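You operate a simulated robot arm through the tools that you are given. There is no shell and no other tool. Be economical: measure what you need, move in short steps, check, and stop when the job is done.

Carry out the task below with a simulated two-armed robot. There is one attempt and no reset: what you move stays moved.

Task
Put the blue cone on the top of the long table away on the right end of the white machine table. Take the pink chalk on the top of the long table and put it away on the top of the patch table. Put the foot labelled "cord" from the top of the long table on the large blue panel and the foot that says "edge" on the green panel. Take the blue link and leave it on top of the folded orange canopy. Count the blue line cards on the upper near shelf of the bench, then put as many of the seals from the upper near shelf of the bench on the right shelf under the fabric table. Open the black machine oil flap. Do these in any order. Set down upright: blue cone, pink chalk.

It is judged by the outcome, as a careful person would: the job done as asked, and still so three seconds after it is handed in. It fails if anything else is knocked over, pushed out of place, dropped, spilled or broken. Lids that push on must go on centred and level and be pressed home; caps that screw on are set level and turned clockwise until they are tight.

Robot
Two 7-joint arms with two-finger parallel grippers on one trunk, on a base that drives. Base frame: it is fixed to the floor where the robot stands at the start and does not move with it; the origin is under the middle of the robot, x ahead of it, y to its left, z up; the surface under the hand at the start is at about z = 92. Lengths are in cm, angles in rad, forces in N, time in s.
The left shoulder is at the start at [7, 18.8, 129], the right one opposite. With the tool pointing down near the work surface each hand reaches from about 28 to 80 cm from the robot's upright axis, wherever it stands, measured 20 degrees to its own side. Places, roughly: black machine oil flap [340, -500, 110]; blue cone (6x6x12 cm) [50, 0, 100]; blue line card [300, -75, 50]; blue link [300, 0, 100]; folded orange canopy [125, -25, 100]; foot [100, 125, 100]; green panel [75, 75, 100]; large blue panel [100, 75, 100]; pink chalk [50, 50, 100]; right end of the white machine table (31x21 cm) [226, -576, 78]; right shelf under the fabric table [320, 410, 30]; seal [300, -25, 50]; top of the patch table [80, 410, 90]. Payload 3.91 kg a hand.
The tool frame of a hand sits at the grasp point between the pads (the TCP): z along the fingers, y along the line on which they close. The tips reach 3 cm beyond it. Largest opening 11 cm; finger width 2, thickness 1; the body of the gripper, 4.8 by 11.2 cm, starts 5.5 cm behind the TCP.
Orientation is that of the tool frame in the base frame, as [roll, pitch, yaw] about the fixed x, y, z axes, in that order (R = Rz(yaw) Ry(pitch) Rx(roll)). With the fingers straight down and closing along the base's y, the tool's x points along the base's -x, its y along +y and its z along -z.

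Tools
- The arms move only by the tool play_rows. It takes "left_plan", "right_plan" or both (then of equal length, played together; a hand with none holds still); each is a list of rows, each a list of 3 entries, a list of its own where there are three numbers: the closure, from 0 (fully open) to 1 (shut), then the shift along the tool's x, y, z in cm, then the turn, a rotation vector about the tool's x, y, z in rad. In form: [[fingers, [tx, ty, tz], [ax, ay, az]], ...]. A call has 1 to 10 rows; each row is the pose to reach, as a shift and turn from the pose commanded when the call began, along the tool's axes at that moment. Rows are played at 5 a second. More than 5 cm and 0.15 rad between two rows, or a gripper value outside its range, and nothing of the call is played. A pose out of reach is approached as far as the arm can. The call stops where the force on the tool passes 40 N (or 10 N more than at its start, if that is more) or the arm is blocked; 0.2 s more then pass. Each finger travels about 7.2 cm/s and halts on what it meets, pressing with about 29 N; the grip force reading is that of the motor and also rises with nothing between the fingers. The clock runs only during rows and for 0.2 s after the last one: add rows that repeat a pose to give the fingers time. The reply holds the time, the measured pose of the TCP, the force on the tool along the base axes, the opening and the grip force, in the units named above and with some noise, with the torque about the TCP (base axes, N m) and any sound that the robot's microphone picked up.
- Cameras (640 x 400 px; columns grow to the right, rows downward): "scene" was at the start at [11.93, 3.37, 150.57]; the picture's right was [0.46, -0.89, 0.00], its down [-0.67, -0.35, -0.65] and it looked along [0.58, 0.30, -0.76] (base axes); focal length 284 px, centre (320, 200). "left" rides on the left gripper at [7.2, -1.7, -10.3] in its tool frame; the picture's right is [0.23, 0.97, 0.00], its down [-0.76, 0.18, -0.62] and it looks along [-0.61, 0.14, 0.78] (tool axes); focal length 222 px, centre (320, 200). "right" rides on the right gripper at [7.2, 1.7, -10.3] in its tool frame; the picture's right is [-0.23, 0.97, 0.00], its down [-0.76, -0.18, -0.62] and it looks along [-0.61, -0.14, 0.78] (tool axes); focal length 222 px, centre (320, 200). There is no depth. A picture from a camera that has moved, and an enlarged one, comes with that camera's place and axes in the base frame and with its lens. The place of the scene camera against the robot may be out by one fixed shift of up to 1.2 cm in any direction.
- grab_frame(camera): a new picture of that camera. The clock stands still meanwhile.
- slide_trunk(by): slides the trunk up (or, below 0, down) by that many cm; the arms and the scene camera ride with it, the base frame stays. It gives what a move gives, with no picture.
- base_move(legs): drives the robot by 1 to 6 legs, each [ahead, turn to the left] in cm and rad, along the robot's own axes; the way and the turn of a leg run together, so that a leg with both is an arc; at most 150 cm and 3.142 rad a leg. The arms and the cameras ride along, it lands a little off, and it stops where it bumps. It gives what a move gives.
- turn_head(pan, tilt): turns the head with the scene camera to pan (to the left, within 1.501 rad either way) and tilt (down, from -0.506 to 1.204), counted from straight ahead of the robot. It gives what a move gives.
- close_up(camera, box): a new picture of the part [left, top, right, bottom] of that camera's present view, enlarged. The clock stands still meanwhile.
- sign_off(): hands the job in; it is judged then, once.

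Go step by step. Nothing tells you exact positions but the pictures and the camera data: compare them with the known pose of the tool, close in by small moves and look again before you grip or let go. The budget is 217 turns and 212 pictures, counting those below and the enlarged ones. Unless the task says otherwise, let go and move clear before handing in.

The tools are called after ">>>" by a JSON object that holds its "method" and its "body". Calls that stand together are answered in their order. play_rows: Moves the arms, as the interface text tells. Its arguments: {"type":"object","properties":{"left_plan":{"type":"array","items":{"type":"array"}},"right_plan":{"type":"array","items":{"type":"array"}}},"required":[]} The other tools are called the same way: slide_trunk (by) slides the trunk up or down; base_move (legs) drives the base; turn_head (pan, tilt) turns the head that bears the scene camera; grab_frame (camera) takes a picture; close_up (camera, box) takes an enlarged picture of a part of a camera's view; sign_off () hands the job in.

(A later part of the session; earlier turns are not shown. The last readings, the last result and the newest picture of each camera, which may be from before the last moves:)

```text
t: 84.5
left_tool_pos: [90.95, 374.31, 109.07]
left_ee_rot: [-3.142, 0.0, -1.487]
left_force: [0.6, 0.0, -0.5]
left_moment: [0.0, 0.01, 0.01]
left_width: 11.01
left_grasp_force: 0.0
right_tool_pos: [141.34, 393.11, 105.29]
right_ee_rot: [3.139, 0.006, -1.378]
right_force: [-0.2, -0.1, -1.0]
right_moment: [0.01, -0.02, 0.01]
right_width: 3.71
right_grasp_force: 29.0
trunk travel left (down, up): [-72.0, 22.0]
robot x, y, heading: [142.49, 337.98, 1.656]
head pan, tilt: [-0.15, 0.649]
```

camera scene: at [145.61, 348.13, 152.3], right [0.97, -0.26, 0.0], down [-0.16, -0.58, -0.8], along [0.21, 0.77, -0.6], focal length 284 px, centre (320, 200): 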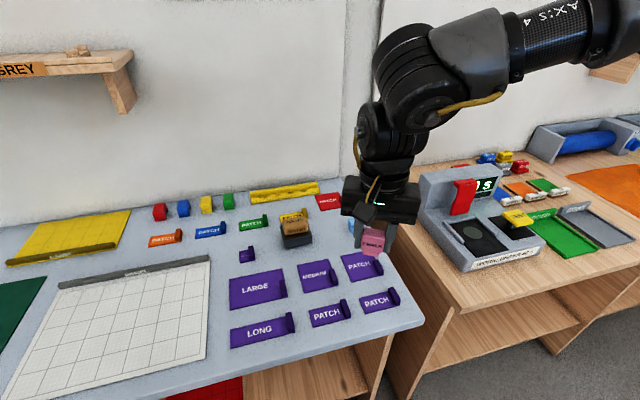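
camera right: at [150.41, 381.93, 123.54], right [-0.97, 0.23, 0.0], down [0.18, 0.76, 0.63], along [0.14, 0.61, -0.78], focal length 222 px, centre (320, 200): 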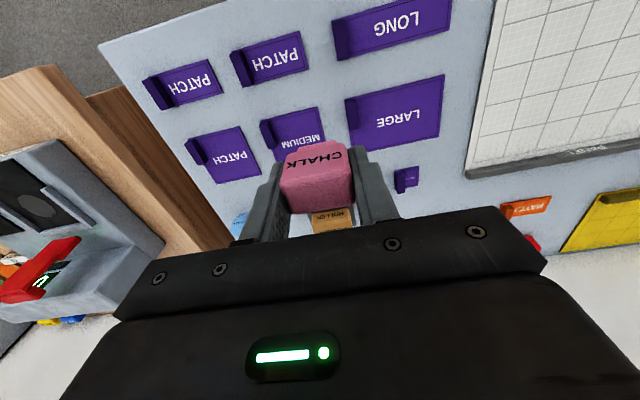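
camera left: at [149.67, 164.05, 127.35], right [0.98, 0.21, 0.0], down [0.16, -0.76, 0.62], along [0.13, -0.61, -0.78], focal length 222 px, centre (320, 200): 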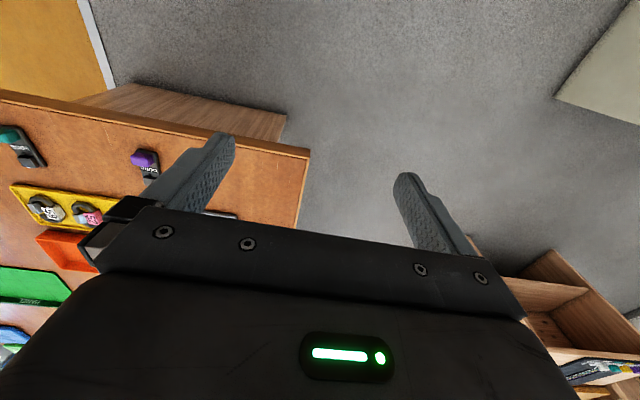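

>>> {"method": "play_rows", "body": {"right_plan": [[0.8, [0.5, -4.8, 0], [0, 0, 0.04]], [0.8, [1.1, -9.6, 0], [0, 0, 0.08]], [0.8, [1.6, -14.4, 0], [0, 0, 0.12]], [0.8, [2.1, -19.2, 0], [0, 0, 0.16]], [0.8, [2.65, -23.9, 0], [0, 0, 0.193]], [0.8, [-2, -24.8, 0], [0, 0, 0.193]], [0.8, [-6.6, -25.7, 0], [0, 0, 0.193]], [0.8, [-6.6, -25.7, 0], [0, 0, 0.193]]]}}

>>> {"method": "grab_frame", "body": {"camera": "right"}}

>>> {"method": "turn_head", "body": {"pan": -0.25, "tilt": 0.65}}

>>> {"method": "close_up", "body": {"camera": "scene", "box": [220, 160, 460, 310]}}

```text
t: 86.3
left_tool_pos: [90.98, 374.25, 109.07]
left_ee_rot: [-3.141, -0.001, -1.487]
left_force: [-0.9, -0.1, 0.7]
left_moment: [0.05, 0.03, 0.01]
left_width: 10.99
left_grasp_force: 0.1
right_tool_pos: [156.11, 389.35, 104.79]
right_ee_rot: [3.138, 0.005, -1.575]
right_force: [-0.3, 0.7, -1.2]
right_moment: [0.02, 0.01, 0.01]
right_width: 3.74
right_grasp_force: 29.3
right hand out of reach, approached as far as the arm can: row 1, 2, 3, 4, 5, 6, 7, 8
trunk travel left (down, up): [-72.0, 22.0]
robot x, y, heading: [142.87, 337.91, 1.654]
head pan, tilt: [-0.15, 0.649]
```

```text
176 pictures are left
camera right: at [154.48, 382.06, 115.06], right [-0.97, 0.23, 0.0], down [0.18, 0.76, 0.63], along [0.14, 0.61, -0.78], focal length 222 px, centre (320, 200)
```

right: 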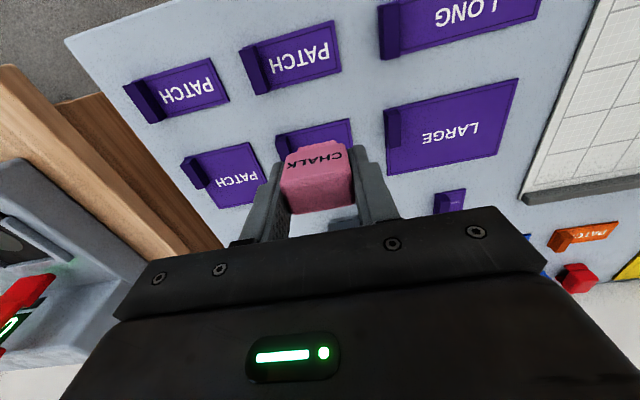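

```text
t: 87.0
left_tool_pos: [90.95, 374.34, 109.06]
left_ee_rot: [3.141, -0.001, -1.487]
left_force: [0.2, 0.3, 0.1]
left_moment: [0.0, 0.03, 0.01]
left_width: 11.04
left_grasp_force: 0.1
right_tool_pos: [156.05, 389.25, 104.83]
right_ee_rot: [3.137, 0.005, -1.575]
right_force: [0.6, -0.2, -0.9]
right_moment: [0.04, 0.03, 0.01]
right_width: 3.74
right_grasp_force: 28.9
trunk travel left (down, up): [-72.0, 22.0]
robot x, y, heading: [143.29, 338.07, 1.656]
head pan, tilt: [-0.25, 0.649]
```

```text
2.67 times, centred on (340, 235) of scene
camera zoom: at [143.84, 351.36, 144.3], right [0.99, -0.16, 0.0], down [-0.1, -0.6, -0.8], along [0.13, 0.79, -0.6], focal length 758 px, centre (267, 107)
```

zoom: 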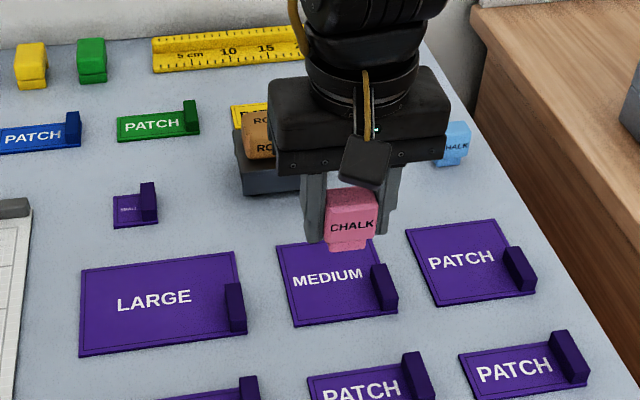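

Reach shrinks when the hand is high relative to the shoulder, so I should raise the trunk instead. Up 18, then lower the hand before reaching out.

>>> {"method": "slide_trunk", "body": {"by": 18}}

>>> {"method": "play_rows", "body": {"right_plan": [[0.8, [2, 0, 4.5], [0, 0, 0]], [0.8, [2, 0, 9], [0, 0, 0]], [0.8, [2, 0, 13.5], [0, 0, 0]], [0.8, [2, 0, 17], [0, 0, 0]], [0.8, [2, -4.6, 17], [0, 0, 0]], [0.8, [2, -9.2, 17], [0, 0, 0]], [0.8, [2, -9.2, 17], [0, 0, 0]]]}}

```text
t: 89.0
left_tool_pos: [91.02, 374.27, 126.99]
left_ee_rot: [-3.141, 0.0, -1.484]
left_force: [0.2, 0.6, 0.8]
left_moment: [0.0, -0.02, -0.03]
left_width: 11.01
left_grasp_force: 0.0
right_tool_pos: [156.03, 389.4, 122.78]
right_ee_rot: [3.138, 0.005, -1.576]
right_force: [0.4, 0.5, -0.7]
right_moment: [-0.03, 0.03, 0.0]
right_width: 3.73
right_grasp_force: 29.2
trunk travel left (down, up): [-90.0, 4.0]
robot x, y, heading: [142.77, 338.31, 1.659]
head pan, tilt: [-0.25, 0.649]
```

```text
t: 90.6
left_tool_pos: [90.76, 374.33, 126.96]
left_ee_rot: [-3.14, 0.001, -1.484]
left_force: [0.3, 0.1, 1.0]
left_moment: [-0.04, -0.01, -0.03]
left_width: 11.02
left_grasp_force: 0.1
right_tool_pos: [160.28, 383.04, 106.83]
right_ee_rot: [3.141, 0.007, -1.579]
right_force: [-0.1, -0.4, -0.3]
right_moment: [0.0, -0.02, 0.02]
right_width: 3.74
right_grasp_force: 28.8
right hand out of reach, approached as far as the arm can: row 5, 6, 7
trunk travel left (down, up): [-90.0, 4.0]
robot x, y, heading: [142.89, 338.16, 1.653]
head pan, tilt: [-0.25, 0.649]
```

The limit seems tied to wrist yaw. I rotate the tool clockwise as seen from above (as when I picked it) and try again.

>>> {"method": "play_rows", "body": {"right_plan": [[0.8, [0, 0, 0], [0, 0, 0.14]], [0.8, [0, 0, 0], [0, 0, 0.28]], [0.8, [0, 0, 0], [0, 0, 0.42]], [0.8, [0, -2.5, 0], [0, 0, 0.42]], [0.8, [0, -5, 0], [0, 0, 0.42]], [0.8, [-4, -5, 0], [0, 0, 0.42]], [0.8, [-8, -5, 0], [0, 0, 0.42]], [0.8, [-8, -5, 0], [0, 0, 0.42]]]}}

>>> {"method": "grab_frame", "body": {"camera": "scene"}}

```text
t: 92.4
left_tool_pos: [90.92, 374.03, 127.18]
left_ee_rot: [-3.141, 0.002, -1.487]
left_force: [-0.4, 0.5, -0.4]
left_moment: [0.04, 0.01, 0.01]
left_width: 11.0
left_grasp_force: 0.1
right_tool_pos: [165.46, 391.28, 107.31]
right_ee_rot: [3.136, 0.004, -1.998]
right_force: [0.0, 0.0, -0.4]
right_moment: [-0.04, 0.0, -0.02]
right_width: 3.73
right_grasp_force: 29.2
trunk travel left (down, up): [-90.0, 4.0]
robot x, y, heading: [142.94, 338.24, 1.651]
head pan, tilt: [-0.25, 0.649]
```

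```text
174 pictures are left
camera scene: at [143.99, 351.23, 162.31], right [0.99, -0.16, 0.0], down [-0.1, -0.6, -0.8], along [0.13, 0.79, -0.6], focal length 284 px, centre (320, 200)
```

scene: 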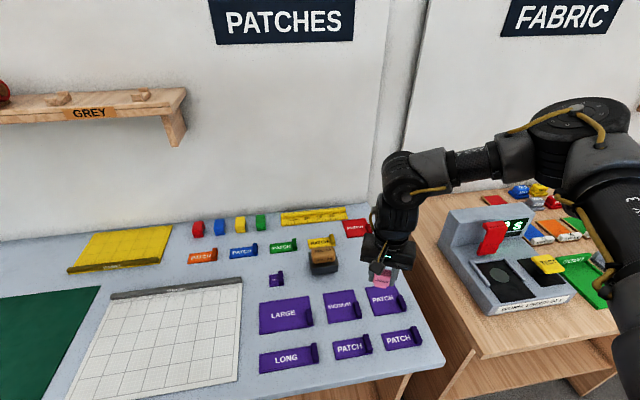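

>>> {"method": "close_up", "body": {"camera": "scene", "box": [260, 190, 450, 310]}}

>>> {"method": "grab_frame", "body": {"camera": "right"}}

```text
3.33 times, centred on (355, 250) of scene
camera zoom: at [143.99, 351.23, 162.31], right [0.99, -0.16, 0.0], down [-0.1, -0.6, -0.8], along [0.13, 0.79, -0.6], focal length 948 px, centre (203, 33)
```

zoom: 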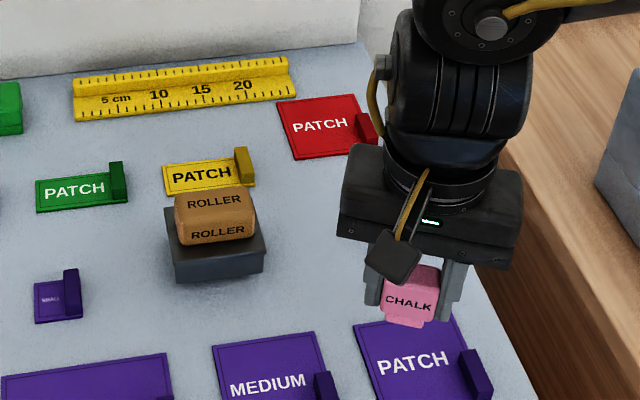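

```text
172 pictures are left
camera right: at [161.04, 385.25, 117.49], right [-0.79, 0.61, 0.01], down [0.48, 0.62, 0.62], along [0.38, 0.5, -0.78], focal length 222 px, centre (320, 200)
```

right: 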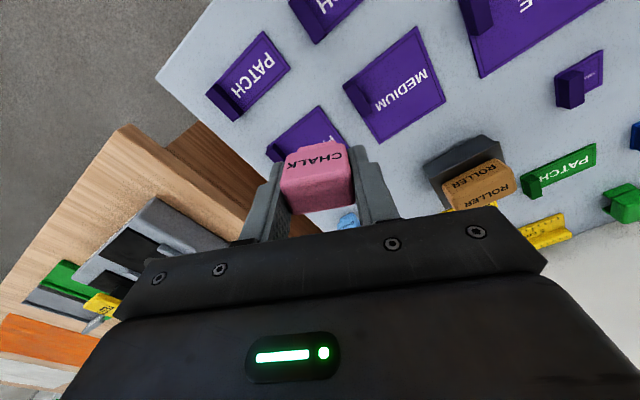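

Move 15 cm further over the clear spot at (166, 406), then lower to just above the surface.

>>> {"method": "play_rows", "body": {"right_plan": [[0.8, [-4.5, 1.9, 1], [0, 0, 0]], [0.8, [-9, 3.8, 2], [0, 0, 0]], [0.8, [-13.6, 5.65, 3], [0, 0, 0]], [0.8, [-13.6, 5.65, 7], [0, 0, 0]], [0.8, [-13.6, 5.65, 10], [0, 0, 0]], [0.8, [-13.6, 5.65, 10], [0, 0, 0]]]}}

>>> {"method": "grab_frame", "body": {"camera": "right"}}

>>> {"method": "close_up", "body": {"camera": "scene", "box": [260, 190, 450, 310]}}

```text
refused: row 3 steps farther than a row can; nothing moved
```

```text
171 pictures are left
camera right: at [161.04, 385.25, 117.49], right [-0.79, 0.61, 0.01], down [0.48, 0.62, 0.62], along [0.38, 0.5, -0.78], focal length 222 px, centre (320, 200)
```

right: 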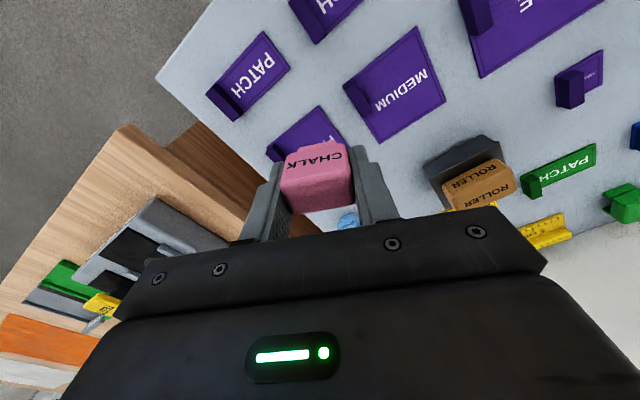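

```text
3.33 times, centred on (355, 250) of scene
camera zoom: at [143.99, 351.23, 162.31], right [0.99, -0.16, 0.0], down [-0.1, -0.6, -0.8], along [0.13, 0.79, -0.6], focal length 948 px, centre (203, 33)
```

zoom: 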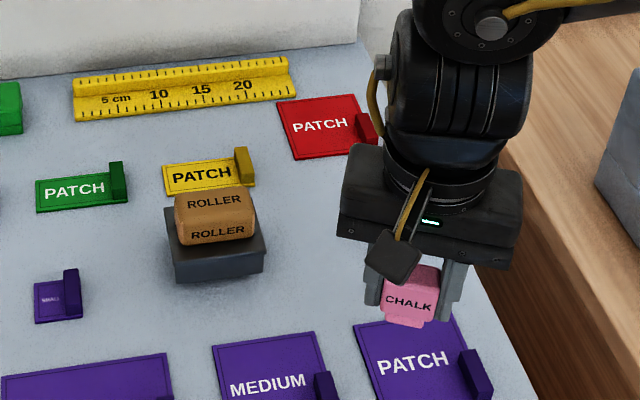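

Steps were slightly too long; finer rows.

>>> {"method": "play_rows", "body": {"right_plan": [[0.8, [-3.5, 1.4, 0], [0, 0, 0]], [0.8, [-7, 2.8, 0], [0, 0, 0]], [0.8, [-10.5, 4.2, 0], [0, 0, 0]], [0.8, [-13.6, 5.65, 1], [0, 0, 0]], [0.8, [-13.6, 5.65, 5], [0, 0, 0]], [0.8, [-13.6, 5.65, 8], [0, 0, 0]], [0.8, [-13.6, 5.65, 10], [0, 0, 0]], [0.8, [-13.6, 5.65, 10], [0, 0, 0]]]}}

>>> {"method": "grab_frame", "body": {"camera": "right"}}

>>> {"method": "close_up", "body": {"camera": "scene", "box": [260, 190, 450, 310]}}

```text
t: 94.2
left_tool_pos: [90.84, 374.29, 127.14]
left_ee_rot: [-3.142, -0.001, -1.485]
left_force: [0.0, -0.3, -0.3]
left_moment: [0.03, 0.03, 0.02]
left_width: 10.99
left_grasp_force: 0.1
right_tool_pos: [161.46, 400.65, 99.29]
right_ee_rot: [3.136, 0.005, -1.997]
right_force: [0.3, -0.2, 0.1]
right_moment: [0.02, -0.01, -0.02]
right_width: 3.73
right_grasp_force: 28.9
right hand out of reach, approached as far as the arm can: row 2, 3, 4, 5, 6, 7, 8
trunk travel left (down, up): [-90.0, 4.0]
robot x, y, heading: [142.76, 338.25, 1.651]
head pan, tilt: [-0.25, 0.649]
```

```text
169 pictures are left
camera right: at [157.06, 394.76, 109.38], right [-0.79, 0.61, 0.01], down [0.48, 0.61, 0.63], along [0.38, 0.5, -0.78], focal length 222 px, centre (320, 200)
```

right: 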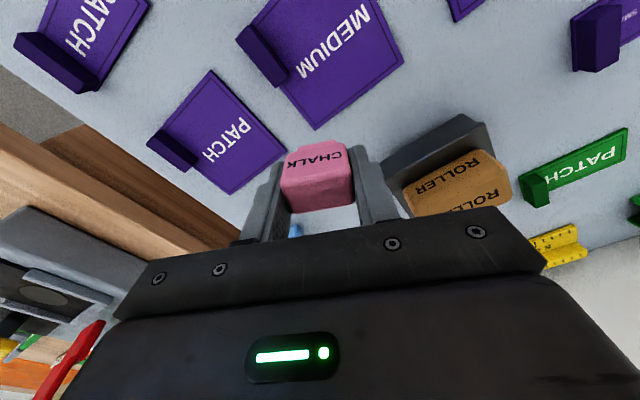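

```text
3.33 times, centred on (355, 250) of scene
camera zoom: at [143.82, 351.37, 162.3], right [0.99, -0.16, 0.0], down [-0.1, -0.6, -0.8], along [0.13, 0.79, -0.6], focal length 948 px, centre (203, 33)
```

zoom: 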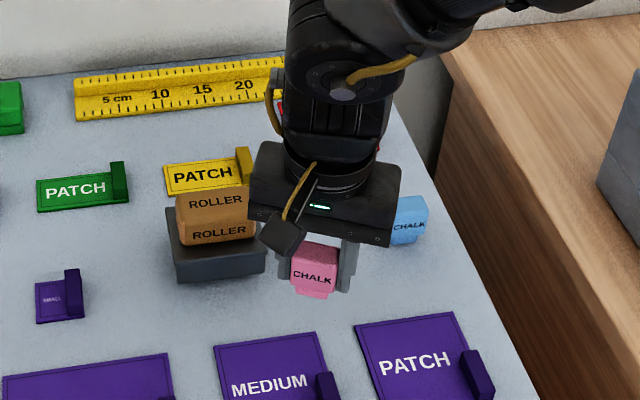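

Slightly short. I shift the hand right away from the roller, then nudge the base 5 cm forward.

>>> {"method": "play_rows", "body": {"right_plan": [[0.8, [-0.5, -2.3, -2], [0, 0, 0.07]], [0.8, [-0.9, -4.5, -2], [0, 0, 0.1]], [0.8, [-0.9, -4.5, -2], [0, 0, 0.1]]]}}

>>> {"method": "base_move", "body": {"legs": [[5.5, 0]]}}

>>> {"method": "grab_frame", "body": {"camera": "scene"}}

>>> {"method": "grab_frame", "body": {"camera": "right"}}

```text
t: 95.0
left_tool_pos: [90.87, 374.37, 126.96]
left_ee_rot: [-3.142, 0.0, -1.484]
left_force: [0.2, -0.1, -0.7]
left_moment: [0.01, 0.01, -0.01]
left_width: 11.01
left_grasp_force: 0.1
right_tool_pos: [165.95, 399.82, 101.03]
right_ee_rot: [3.137, 0.003, -2.096]
right_force: [-1.1, 0.6, -0.4]
right_moment: [-0.01, -0.01, 0.01]
right_width: 3.73
right_grasp_force: 29.2
trunk travel left (down, up): [-90.0, 4.0]
robot x, y, heading: [142.95, 337.87, 1.652]
head pan, tilt: [-0.25, 0.649]
```

```text
t: 95.9
left_tool_pos: [90.61, 378.58, 127.33]
left_ee_rot: [-3.141, 0.011, -1.487]
left_force: [-0.1, 0.2, 0.8]
left_moment: [-0.03, -0.05, 0.0]
left_width: 10.98
left_grasp_force: 0.1
right_tool_pos: [165.61, 404.13, 101.47]
right_ee_rot: [3.131, 0.01, -2.096]
right_force: [1.2, -0.2, 0.3]
right_moment: [0.0, 0.05, 0.02]
right_width: 3.71
right_grasp_force: 28.8
trunk travel left (down, up): [-90.0, 4.0]
robot x, y, heading: [142.53, 343.29, 1.654]
head pan, tilt: [-0.25, 0.649]
```

```text
167 pictures are left
camera scene: at [143.45, 356.25, 162.32], right [0.99, -0.17, 0.0], down [-0.1, -0.59, -0.8], along [0.13, 0.79, -0.6], focal length 284 px, centre (320, 200)
```

scene: 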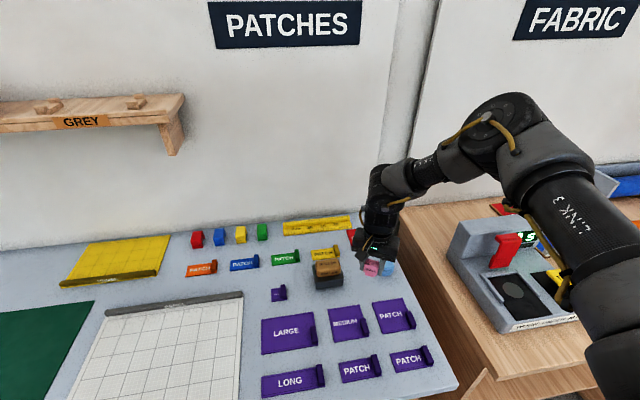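

```text
166 pictures are left
camera right: at [160.62, 398.72, 111.66], right [-0.73, 0.69, 0.01], down [0.54, 0.56, 0.63], along [0.42, 0.46, -0.78], focal length 222 px, centre (320, 200)
```

right: 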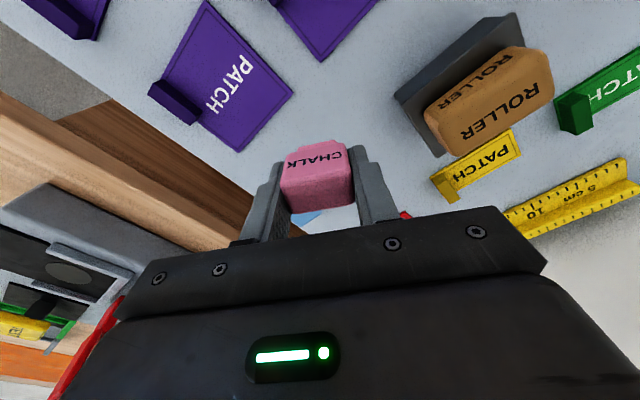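

The base may have touched the table (slight tilt), so I back off 1 cm and check.

>>> {"method": "base_move", "body": {"legs": [[-1.2, 0]]}}

>>> {"method": "close_up", "body": {"camera": "scene", "box": [260, 210, 450, 330]}}

```text
t: 96.7
left_tool_pos: [90.57, 377.55, 127.39]
left_ee_rot: [-3.14, 0.009, -1.486]
left_force: [-0.5, -0.4, -0.2]
left_moment: [0.02, -0.03, 0.0]
left_width: 11.02
left_grasp_force: 0.0
right_tool_pos: [165.64, 403.07, 101.47]
right_ee_rot: [3.133, 0.007, -2.098]
right_force: [0.3, -0.9, -0.6]
right_moment: [0.0, 0.05, 0.01]
right_width: 3.74
right_grasp_force: 29.1
trunk travel left (down, up): [-90.0, 4.0]
robot x, y, heading: [142.33, 342.02, 1.657]
head pan, tilt: [-0.25, 0.649]
```

```text
3.33 times, centred on (355, 270) of scene
camera zoom: at [143.56, 355.25, 162.33], right [0.99, -0.17, 0.0], down [-0.1, -0.59, -0.8], along [0.13, 0.79, -0.6], focal length 948 px, centre (203, -33)
```

zoom: 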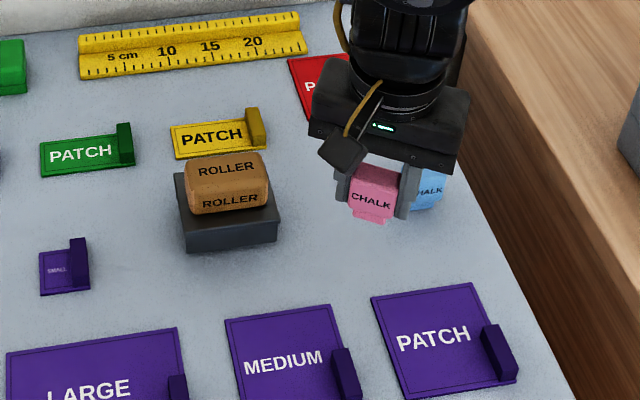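

>>> {"method": "play_rows", "body": {"right_plan": [[0.8, [-1.7, 1.0, 1.5], [0, 0, 0]], [0.8, [-1.7, 1.0, 4], [0, 0, 0]], [0.8, [-1.7, 1.0, 6], [0, 0, 0]], [0.8, [-1.7, 1.0, 7], [0, 0, 0]], [0.8, [-1.7, 1.0, 7], [0, 0, 0]]]}}

>>> {"method": "grab_frame", "body": {"camera": "right"}}

>>> {"method": "close_up", "body": {"camera": "scene", "box": [310, 230, 430, 310]}}

```text
t: 97.9
left_tool_pos: [90.65, 377.84, 127.34]
left_ee_rot: [-3.139, 0.008, -1.486]
left_force: [0.0, 0.1, 0.1]
left_moment: [-0.04, 0.02, -0.02]
left_width: 11.01
left_grasp_force: 0.1
right_tool_pos: [165.17, 405.1, 94.43]
right_ee_rot: [3.136, 0.009, -2.102]
right_force: [-0.6, -0.6, -0.9]
right_moment: [-0.04, 0.0, 0.01]
right_width: 3.75
right_grasp_force: 29.1
right hand out of reach, approached as far as the arm can: row 3, 4, 5
trunk travel left (down, up): [-90.0, 4.0]
robot x, y, heading: [142.61, 341.81, 1.65]
head pan, tilt: [-0.25, 0.649]
```

```text
164 pictures are left
camera right: at [160.19, 399.59, 104.67], right [-0.72, 0.69, 0.01], down [0.54, 0.56, 0.63], along [0.43, 0.46, -0.78], focal length 222 px, centre (320, 200)
```

right: 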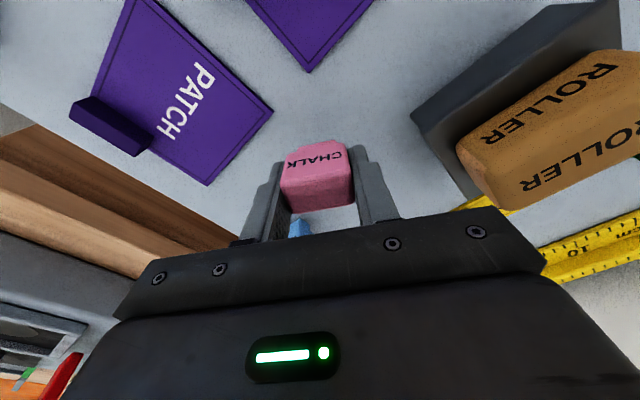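

```text
5.00 times, centred on (370, 270) of scene
camera zoom: at [143.52, 355.51, 162.3], right [0.99, -0.17, 0.0], down [-0.1, -0.6, -0.8], along [0.13, 0.79, -0.6], focal length 1421 px, centre (70, -150)
```

zoom: 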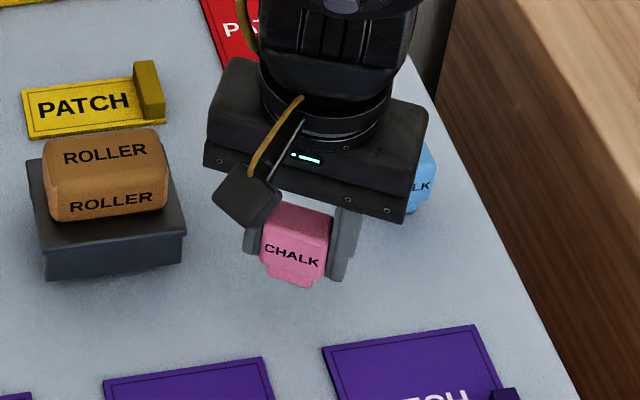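

>>> {"method": "play_rows", "body": {"right_plan": [[0.8, [0, 0, 0.3], [0, 0, 0]], [0.8, [0, 0, 0.5], [0, 0, 0]], [0.8, [0, 0, 0.5], [0, 0, 0]]]}}

>>> {"method": "close_up", "body": {"camera": "scene", "box": [340, 250, 412, 295]}}

```text
t: 98.7
left_tool_pos: [90.79, 377.81, 127.32]
left_ee_rot: [-3.139, 0.007, -1.486]
left_force: [0.1, -0.4, -0.2]
left_moment: [-0.01, 0.0, -0.01]
left_width: 11.01
left_grasp_force: 0.0
right_tool_pos: [164.97, 405.01, 94.06]
right_ee_rot: [3.131, 0.009, -2.099]
right_force: [-0.4, 0.6, -0.6]
right_moment: [0.01, 0.01, 0.02]
right_width: 3.76
right_grasp_force: 29.7
trunk travel left (down, up): [-90.0, 4.0]
robot x, y, heading: [142.48, 341.98, 1.656]
head pan, tilt: [-0.25, 0.649]
```

```text
8.89 times, centred on (376, 272) of scene
camera zoom: at [143.53, 355.54, 162.3], right [0.99, -0.17, 0.0], down [-0.1, -0.6, -0.8], along [0.13, 0.79, -0.6], focal length 2526 px, centre (-178, -444)
```

zoom: 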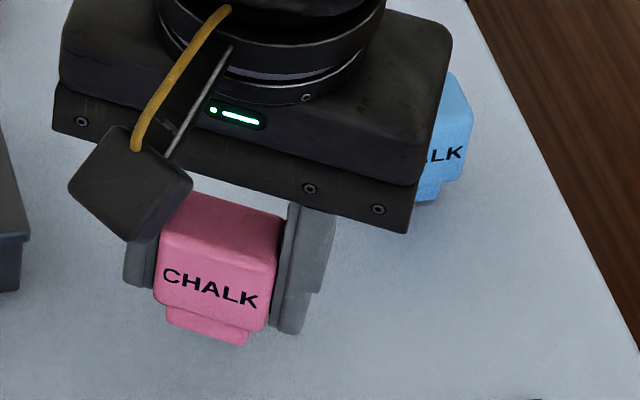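

>>> {"method": "play_rows", "body": {"right_plan": [[0.8, [0, 0, 0.25], [0, 0, 0]], [0.8, [0, 0, 0.5], [0, 0, 0]], [0.8, [0, 0, 0.5], [0, 0, 0]]]}}

>>> {"method": "close_up", "body": {"camera": "scene", "box": [340, 250, 412, 295]}}

```text
t: 99.5
left_tool_pos: [90.7, 377.65, 127.25]
left_ee_rot: [-3.139, 0.007, -1.485]
left_force: [-0.3, -0.2, 1.6]
left_moment: [-0.02, -0.02, 0.01]
left_width: 10.99
left_grasp_force: 0.0
right_tool_pos: [165.08, 404.91, 93.49]
right_ee_rot: [3.133, 0.008, -2.101]
right_force: [-1.2, -0.5, -0.6]
right_moment: [-0.03, -0.02, 0.01]
right_width: 3.73
right_grasp_force: 29.4
trunk travel left (down, up): [-90.0, 4.0]
robot x, y, heading: [143.08, 342.21, 1.654]
head pan, tilt: [-0.25, 0.649]
```

```text
8.89 times, centred on (376, 272) of scene
camera zoom: at [143.5, 355.56, 162.3], right [0.99, -0.17, 0.0], down [-0.1, -0.6, -0.8], along [0.13, 0.79, -0.6], focal length 2526 px, centre (-178, -444)
```

zoom: 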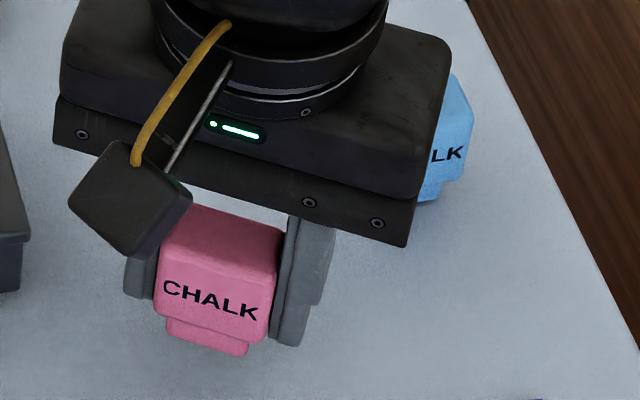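

>>> {"method": "play_rows", "body": {"right_plan": [[0.8, [0, 0, 0.2], [0, 0, 0]], [0.8, [0, 0, 0.4], [0, 0, 0]], [0.8, [0, 0, 0.4], [0, 0, 0]]]}}

>>> {"method": "play_rows", "body": {"right_plan": [[0.8, [0, 0, 0.15], [0, 0, 0]], [0.8, [0, 0, 0.3], [0, 0, 0]], [0.8, [0, 0, 0.3], [0, 0, 0]]]}}

>>> {"method": "close_up", "body": {"camera": "scene", "box": [340, 250, 412, 295]}}

```text
t: 100.3
left_tool_pos: [90.71, 377.83, 127.42]
left_ee_rot: [-3.14, 0.006, -1.486]
left_force: [-0.6, 0.2, 0.4]
left_moment: [-0.01, 0.0, 0.01]
left_width: 11.01
left_grasp_force: 0.1
right_tool_pos: [164.97, 404.75, 93.26]
right_ee_rot: [3.133, 0.008, -2.101]
right_force: [-0.1, 0.7, 0.7]
right_moment: [-0.01, -0.02, -0.02]
right_width: 3.74
right_grasp_force: 28.5
trunk travel left (down, up): [-90.0, 4.0]
robot x, y, heading: [142.4, 342.27, 1.655]
head pan, tilt: [-0.25, 0.649]
```

```text
t: 101.1
left_tool_pos: [90.67, 377.78, 127.4]
left_ee_rot: [-3.141, 0.006, -1.487]
left_force: [-0.1, -0.6, 0.3]
left_moment: [-0.02, 0.01, 0.03]
left_width: 10.98
left_grasp_force: 0.1
right_tool_pos: [164.89, 404.7, 92.93]
right_ee_rot: [3.131, 0.007, -2.101]
right_force: [-0.3, 0.8, -0.3]
right_moment: [0.0, 0.01, 0.0]
right_width: 3.71
right_grasp_force: 29.4
right hand out of reach, approached as far as the arm can: row 2, 3
trunk travel left (down, up): [-90.0, 4.0]
robot x, y, heading: [142.09, 342.0, 1.656]
head pan, tilt: [-0.25, 0.649]
```

```text
8.89 times, centred on (376, 272) of scene
camera zoom: at [143.51, 355.55, 162.3], right [0.99, -0.17, 0.0], down [-0.1, -0.6, -0.8], along [0.13, 0.79, -0.6], focal length 2526 px, centre (-178, -444)
```

zoom: 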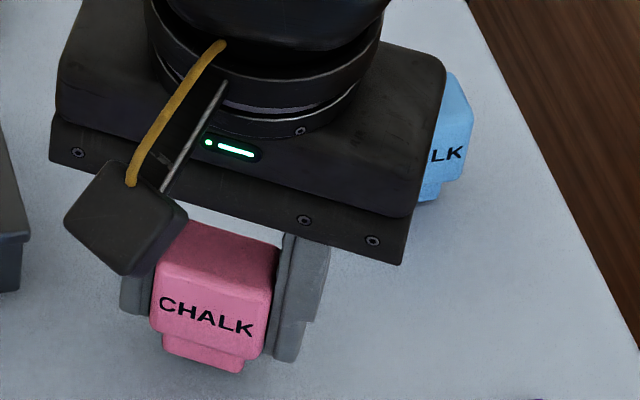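

Reach limit again, but I can lower with the trunk in small amounts until contact.

>>> {"method": "slide_trunk", "body": {"by": -0.6}}

>>> {"method": "slide_trunk", "body": {"by": -0.4}}

>>> {"method": "close_up", "body": {"camera": "scene", "box": [340, 250, 412, 295]}}

```text
t: 101.6
left_tool_pos: [90.65, 377.77, 126.64]
left_ee_rot: [-3.141, 0.006, -1.488]
left_force: [0.6, 0.0, 0.5]
left_moment: [0.03, 0.0, -0.03]
left_width: 10.98
left_grasp_force: 0.1
right_tool_pos: [164.92, 404.61, 92.2]
right_ee_rot: [3.134, 0.005, -2.101]
right_force: [0.7, -0.4, -1.2]
right_moment: [0.02, -0.01, 0.0]
right_width: 3.71
right_grasp_force: 28.6
trunk travel left (down, up): [-89.4, 4.6]
robot x, y, heading: [142.34, 342.31, 1.655]
head pan, tilt: [-0.25, 0.649]
```

```text
t: 102.1
left_tool_pos: [90.77, 377.85, 126.32]
left_ee_rot: [-3.139, 0.007, -1.486]
left_force: [-0.6, 0.6, -0.2]
left_moment: [-0.03, -0.03, -0.01]
left_width: 10.99
left_grasp_force: 0.0
right_tool_pos: [164.89, 404.66, 92.0]
right_ee_rot: [3.133, 0.009, -2.103]
right_force: [0.1, -0.8, 1.8]
right_moment: [-0.04, -0.01, 0.0]
right_width: 3.75
right_grasp_force: 29.7
trunk travel left (down, up): [-89.0, 5.0]
robot x, y, heading: [142.46, 341.94, 1.662]
head pan, tilt: [-0.25, 0.649]
```

```text
8.89 times, centred on (376, 272) of scene
camera zoom: at [143.48, 355.52, 161.3], right [0.99, -0.17, 0.0], down [-0.1, -0.6, -0.8], along [0.13, 0.79, -0.6], focal length 2526 px, centre (-178, -444)
```

zoom: 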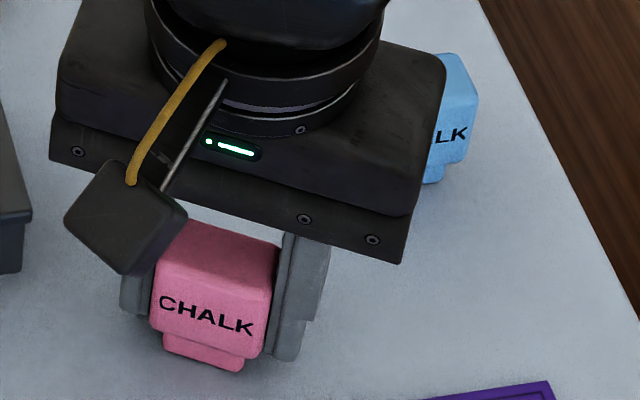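

>>> {"method": "slide_trunk", "body": {"by": -0.4}}

>>> {"method": "slide_trunk", "body": {"by": -0.4}}

>>> {"method": "close_up", "body": {"camera": "scene", "box": [340, 250, 412, 295]}}

```text
t: 102.7
left_tool_pos: [90.67, 377.58, 125.97]
left_ee_rot: [-3.139, 0.009, -1.489]
left_force: [0.0, -1.0, -0.3]
left_moment: [0.0, -0.01, 0.0]
left_width: 11.01
left_grasp_force: 0.1
right_tool_pos: [164.94, 404.83, 91.71]
right_ee_rot: [3.129, 0.014, -2.103]
right_force: [2.5, 0.6, 27.0]
right_moment: [-0.21, -0.18, 0.03]
right_width: 3.74
right_grasp_force: 28.9
trunk travel left (down, up): [-88.6, 5.4]
robot x, y, heading: [142.28, 342.16, 1.658]
head pan, tilt: [-0.25, 0.649]
```

```text
t: 103.2
left_tool_pos: [90.62, 377.54, 125.56]
left_ee_rot: [-3.142, 0.01, -1.487]
left_force: [-0.9, 0.5, 0.1]
left_moment: [0.01, 0.03, 0.0]
left_width: 11.01
left_grasp_force: 0.0
right_tool_pos: [164.89, 404.45, 91.05]
right_ee_rot: [3.132, 0.007, -2.102]
right_force: [-1.1, -2.3, 14.3]
right_moment: [-0.18, -0.13, -0.04]
right_width: 3.74
right_grasp_force: 29.3
trunk travel left (down, up): [-88.2, 5.8]
robot x, y, heading: [142.34, 342.44, 1.652]
head pan, tilt: [-0.25, 0.649]
```

```text
8.89 times, centred on (376, 272) of scene
camera zoom: at [143.41, 355.24, 160.51], right [0.99, -0.17, 0.0], down [-0.1, -0.59, -0.8], along [0.13, 0.79, -0.6], focal length 2526 px, centre (-178, -444)
```

zoom: 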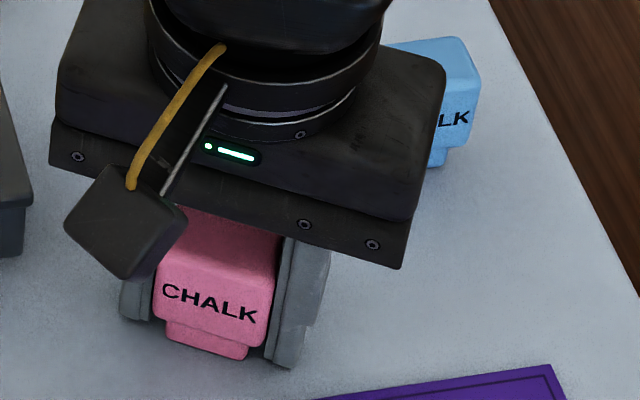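

Contact with the table (about 14 N). Release gently and lift straight up.

>>> {"method": "play_rows", "body": {"right_plan": [[0.62, [0, 0, 0], [0, 0, 0]], [0.5, [0, 0, -0.1], [0, 0, 0]], [0.5, [0, 0, -0.2], [0, 0, 0]], [0.5, [0, 0, -2], [0, 0, 0]], [0.5, [0, 0, -5], [0, 0, 0]], [0.5, [0, 0, -9], [0, 0, 0]], [0.5, [1, 0, -12], [0, 0, 0]]]}}

>>> {"method": "close_up", "body": {"camera": "scene", "box": [260, 210, 450, 330]}}

```text
t: 104.8
left_tool_pos: [90.61, 377.67, 125.46]
left_ee_rot: [-3.139, 0.006, -1.487]
left_force: [0.1, 0.2, 0.7]
left_moment: [0.01, -0.03, 0.02]
left_width: 10.99
left_grasp_force: 0.1
right_tool_pos: [164.36, 403.85, 103.11]
right_ee_rot: [3.132, 0.008, -2.103]
right_force: [-1.0, -0.5, 0.2]
right_moment: [0.0, -0.02, -0.03]
right_width: 5.51
right_grasp_force: 0.1
trunk travel left (down, up): [-88.2, 5.8]
robot x, y, heading: [142.53, 342.04, 1.648]
head pan, tilt: [-0.25, 0.649]
```

```text
3.33 times, centred on (355, 270) of scene
camera zoom: at [143.46, 355.41, 160.5], right [0.99, -0.17, 0.0], down [-0.1, -0.6, -0.8], along [0.13, 0.79, -0.6], focal length 948 px, centre (203, -33)
```

zoom: 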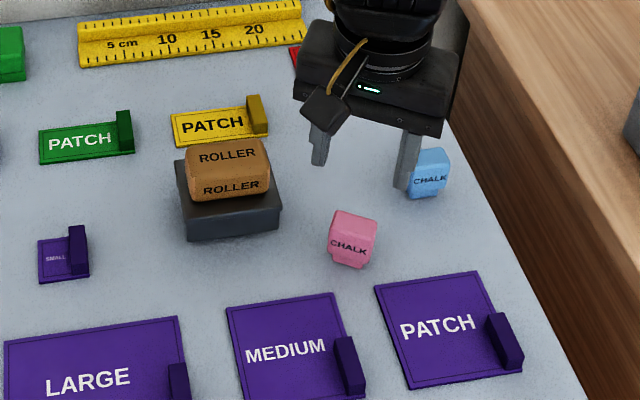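

The pink chalk stands upright. Now retract and drive back to the long table's left end.

>>> {"method": "play_rows", "body": {"right_plan": [[0.5, [0, 0, -4.5], [0, 0, 0]], [0.3, [0, 0, -9], [0, 0, -0.1]], [0.1, [4, 0, -11], [0, 0, -0.2]], [0.0, [8, 0, -13], [0, 0, -0.3]], [0.0, [12, 0, -13], [0, 0, -0.4]], [0.0, [12, 0, -13], [0, 0, -0.5]]]}}

>>> {"method": "base_move", "body": {"legs": [[-40, 0], [0, 2.767], [111, 0], [0, 0.29]]}}

>>> {"method": "turn_head", "body": {"pan": 0, "tilt": 0.8}}

>>> {"method": "grab_frame", "body": {"camera": "scene"}}

```text
t: 106.2
left_tool_pos: [90.41, 377.63, 125.36]
left_ee_rot: [-3.137, 0.007, -1.487]
left_force: [-0.5, -0.4, 0.1]
left_moment: [0.02, -0.03, -0.01]
left_width: 10.99
left_grasp_force: 0.1
right_tool_pos: [157.44, 392.74, 116.08]
right_ee_rot: [3.141, 0.014, -1.603]
right_force: [-0.1, 0.7, -0.3]
right_moment: [0.04, -0.01, -0.01]
right_width: 10.99
right_grasp_force: 0.0
right hand out of reach, approached as far as the arm can: row 6
trunk travel left (down, up): [-88.2, 5.8]
robot x, y, heading: [142.6, 342.25, 1.654]
head pan, tilt: [-0.25, 0.649]
```

```text
t: 121.4
left_tool_pos: [166.31, 158.67, 125.51]
left_ee_rot: [-3.14, 0.005, 1.588]
left_force: [0.2, 0.0, 1.0]
left_moment: [-0.01, -0.03, -0.01]
left_width: 10.98
left_grasp_force: 0.1
right_tool_pos: [98.49, 148.1, 115.87]
right_ee_rot: [3.138, 0.012, 1.469]
right_force: [0.0, 0.4, -0.1]
right_moment: [-0.05, -0.04, -0.01]
right_width: 10.99
right_grasp_force: 0.1
trunk travel left (down, up): [-88.2, 5.8]
robot x, y, heading: [117.25, 197.54, -1.55]
head pan, tilt: [-0.25, 0.649]
```

```text
t: 122.2
left_tool_pos: [166.43, 158.82, 125.44]
left_ee_rot: [-3.139, 0.007, 1.589]
left_force: [-0.7, -0.2, 0.0]
left_moment: [0.02, 0.02, 0.02]
left_width: 11.02
left_grasp_force: 0.0
right_tool_pos: [98.51, 148.06, 116.11]
right_ee_rot: [3.14, 0.015, 1.468]
right_force: [-0.4, -0.3, 0.7]
right_moment: [-0.02, 0.03, 0.0]
right_width: 11.01
right_grasp_force: 0.0
trunk travel left (down, up): [-88.2, 5.8]
robot x, y, heading: [116.95, 197.38, -1.555]
head pan, tilt: [0.0, 0.799]
```

```text
156 pictures are left
camera scene: at [117.3, 184.38, 159.24], right [-1.0, -0.02, 0.0], down [-0.01, 0.72, -0.7], along [0.01, -0.7, -0.72], focal length 284 px, centre (320, 200)
```

scene: 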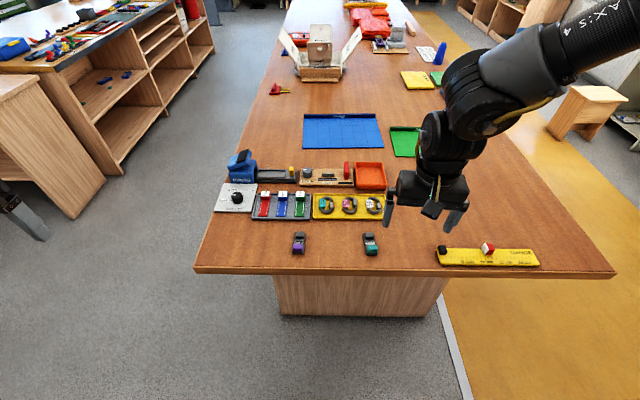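

>>> {"method": "base_move", "body": {"legs": [[12, 0]]}}

>>> {"method": "close_up", "body": {"camera": "scene", "box": [256, 230, 416, 330]}}

>>> {"method": "grab_frame", "body": {"camera": "right"}}

```text
t: 123.4
left_tool_pos: [166.52, 147.72, 125.79]
left_ee_rot: [3.141, 0.011, 1.589]
left_force: [0.4, 1.2, 0.0]
left_moment: [-0.06, 0.01, 0.0]
left_width: 11.01
left_grasp_force: 0.0
right_tool_pos: [98.72, 136.82, 116.33]
right_ee_rot: [3.138, 0.02, 1.468]
right_force: [-0.7, 1.0, -0.3]
right_moment: [-0.05, 0.03, 0.0]
right_width: 11.0
right_grasp_force: 0.0
trunk travel left (down, up): [-88.2, 5.8]
robot x, y, heading: [117.18, 186.0, -1.552]
head pan, tilt: [0.0, 0.799]
```

```text
4.00 times, centred on (336, 280) of scene
camera zoom: at [117.44, 173.47, 159.32], right [-1.0, -0.02, 0.0], down [-0.01, 0.71, -0.7], along [0.01, -0.7, -0.71], focal length 1137 px, centre (256, -120)
```

zoom: 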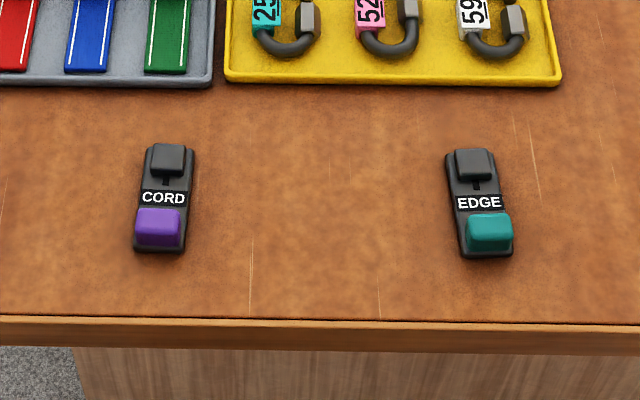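

```text
154 pictures are left
camera right: at [101.16, 144.2, 126.48], right [0.95, -0.32, 0.01], down [-0.25, -0.73, 0.64], along [-0.2, -0.6, -0.77], focal length 222 px, centre (320, 200)
```

right: 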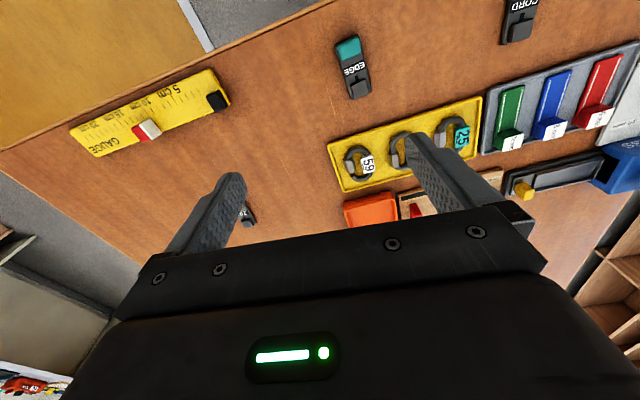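

Feet lie along y: CORD centre (123.9,137.2), EDGE (103.7,137.1), each about 3 cm wide. First the right hand goes to EDGE while the left comes inward.

>>> {"method": "play_rows", "body": {"right_plan": [[0.1, [0.3, 1.2, 3], [0, 0, -0.03]], [0.2, [0.6, 2.5, 6], [0, 0, -0.06]], [0.3, [0.9, 3.7, 9], [0, 0, -0.1]], [0.3, [1.2, 4.9, 12], [0, 0, -0.1]], [0.3, [1.2, 4.9, 14], [0, 0, -0.1]], [0.3, [1.2, 4.9, 14], [0, 0, -0.1]]], "left_plan": [[0.1, [-1, -4.5, 1], [0, 0, 0]], [0.2, [-2, -9, 2], [0, 0, 0]], [0.3, [-3, -13.5, 3], [0, 0, 0]], [0.3, [-4, -18, 4], [0, 0, 0]], [0.3, [-5, -22, 5], [0, 0, 0]], [0.3, [-6, -26, 6], [0, 0, 0]]]}}

>>> {"method": "grab_frame", "body": {"camera": "right"}}

>>> {"method": "close_up", "body": {"camera": "scene", "box": [256, 200, 448, 320]}}

```text
t: 124.8
left_tool_pos: [143.39, 140.15, 119.95]
left_ee_rot: [-3.14, 0.002, 1.587]
left_force: [0.2, -0.3, 0.2]
left_moment: [0.01, 0.01, -0.01]
left_width: 7.71
left_grasp_force: 0.0
left hand out of reach, approached as far as the arm can: row 5, 6
right_tool_pos: [104.6, 137.31, 102.29]
right_ee_rot: [3.141, 0.014, 1.568]
right_force: [0.2, -0.1, -0.4]
right_moment: [0.0, 0.01, 0.0]
right_width: 7.71
right_grasp_force: 0.0
right hand out of reach, approached as far as the arm can: row 3, 4, 5, 6
trunk travel left (down, up): [-88.2, 5.8]
robot x, y, heading: [117.37, 186.12, -1.558]
head pan, tilt: [0.0, 0.799]
```

```text
153 pictures are left
camera right: at [106.36, 144.75, 112.5], right [0.97, -0.23, 0.0], down [-0.18, -0.75, 0.63], along [-0.14, -0.62, -0.77], focal length 222 px, centre (320, 200)
```

right: 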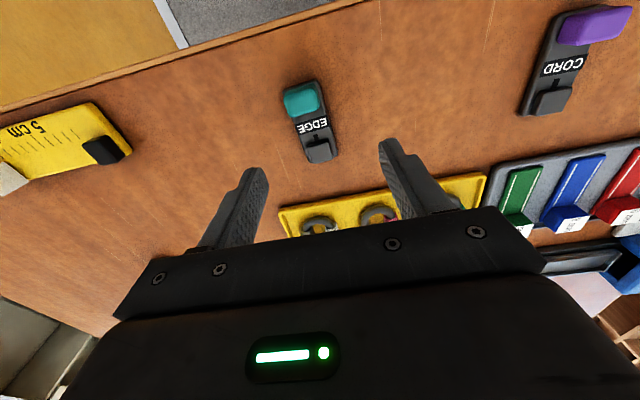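

```text
3.33 times, centred on (352, 260) of scene
camera zoom: at [117.59, 172.4, 159.22], right [-1.0, -0.02, 0.0], down [-0.01, 0.72, -0.7], along [0.01, -0.7, -0.72], focal length 948 px, centre (213, 0)
```

zoom: 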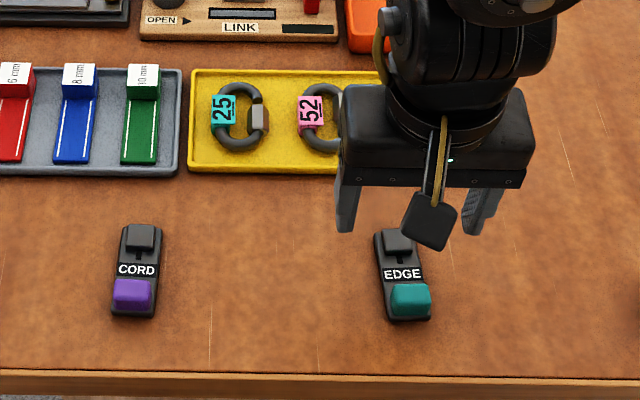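

>>> {"method": "play_rows", "body": {"right_plan": [[0.35, [0.4, -0.6, 2], [0, 0, 0]], [0.35, [0.4, -0.6, 5], [0, 0, 0]], [0.35, [0.4, -0.6, 6.8], [0, 0, 0]], [0.35, [0.4, -0.6, 6.8], [0, 0, 0]], [0.6, [0.4, -0.6, 6.8], [0, 0, 0]], [0.85, [0.4, -0.6, 6.8], [0, 0, 0]], [0.85, [0.4, -0.6, 6.8], [0, 0, 0]]]}}

>>> {"method": "close_up", "body": {"camera": "scene", "box": [256, 200, 448, 320]}}

>>> {"method": "grab_frame", "body": {"camera": "right"}}

```text
t: 126.4
left_tool_pos: [143.24, 140.28, 120.02]
left_ee_rot: [-3.14, 0.004, 1.586]
left_force: [0.6, -0.7, 0.3]
left_moment: [0.01, -0.01, 0.03]
left_width: 7.69
left_grasp_force: 0.1
right_tool_pos: [105.11, 139.35, 96.34]
right_ee_rot: [-3.141, 0.016, 1.565]
right_force: [0.0, 0.0, 0.4]
right_moment: [0.04, -0.05, 0.01]
right_width: 2.6
right_grasp_force: 29.1
right hand out of reach, approached as far as the arm can: row 1, 2, 3, 4, 5, 6, 7
trunk travel left (down, up): [-88.2, 5.8]
robot x, y, heading: [117.17, 185.95, -1.557]
head pan, tilt: [0.0, 0.799]
```

```text
3.33 times, centred on (352, 260) of scene
camera zoom: at [117.43, 172.62, 159.24], right [-1.0, -0.02, 0.0], down [-0.01, 0.72, -0.7], along [0.01, -0.7, -0.72], focal length 948 px, centre (213, 0)
```

zoom: 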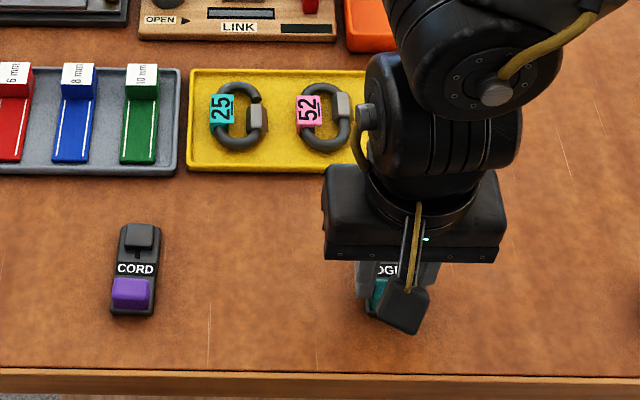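

```text
150 pictures are left
camera right: at [106.97, 146.73, 106.55], right [0.97, -0.23, 0.0], down [-0.18, -0.75, 0.64], along [-0.15, -0.62, -0.77], focal length 222 px, centre (320, 200)
```

right: 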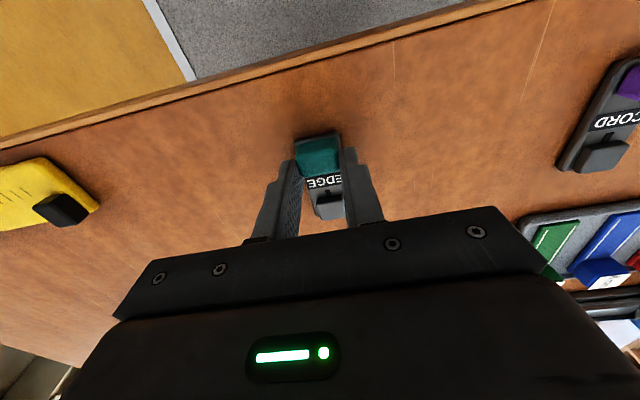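

EDGE is gripped by its teal block. Lift it and check.

>>> {"method": "play_rows", "body": {"right_plan": [[0.85, [0, 0, -2], [0, 0, 0]], [0.85, [0, 0, -5], [0, 0, 0.1]], [0.85, [0, -3, -8], [0, 0, 0.2]], [0.85, [1, -6, -11], [0, 0, 0.3]], [0.85, [2, -9, -14], [0, 0, 0.3]], [0.85, [2, -12, -18], [0, 0, 0.3]], [0.85, [2, -12, -18], [0, 0, 0.3]]]}}

>>> {"method": "grab_frame", "body": {"camera": "right"}}

>>> {"method": "grab_frame", "body": {"camera": "scene"}}

```text
t: 128.0
left_tool_pos: [143.22, 140.29, 119.93]
left_ee_rot: [-3.141, 0.002, 1.585]
left_force: [0.6, 0.2, -0.4]
left_moment: [0.01, 0.01, 0.0]
left_width: 7.71
left_grasp_force: 0.0
right_tool_pos: [93.35, 141.25, 114.37]
right_ee_rot: [3.138, 0.011, 1.271]
right_force: [0.4, -1.2, -1.2]
right_moment: [0.01, 0.0, -0.03]
right_width: 2.61
right_grasp_force: 29.2
trunk travel left (down, up): [-88.2, 5.8]
robot x, y, heading: [117.3, 186.04, -1.551]
head pan, tilt: [0.0, 0.799]
```

```text
149 pictures are left
camera right: at [97.14, 147.92, 124.59], right [0.86, -0.51, 0.01], down [-0.4, -0.67, 0.63], along [-0.31, -0.55, -0.78], focal length 222 px, centre (320, 200)
```

right: 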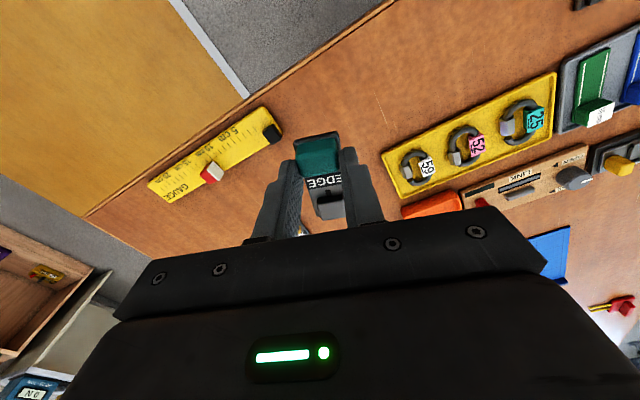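

```text
148 pictures are left
camera scene: at [117.49, 172.56, 159.23], right [-1.0, -0.02, 0.0], down [-0.01, 0.72, -0.7], along [0.01, -0.7, -0.72], focal length 284 px, centre (320, 200)
```

scene: 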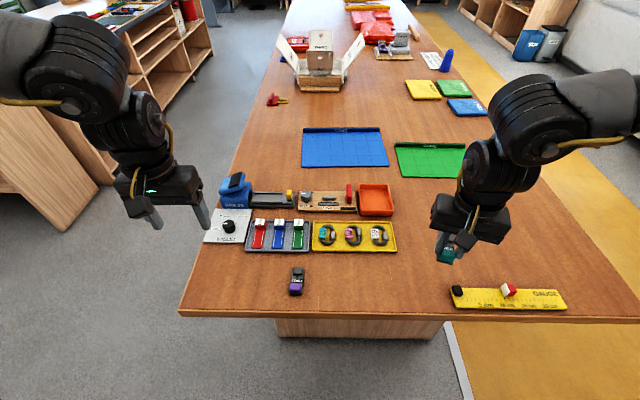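

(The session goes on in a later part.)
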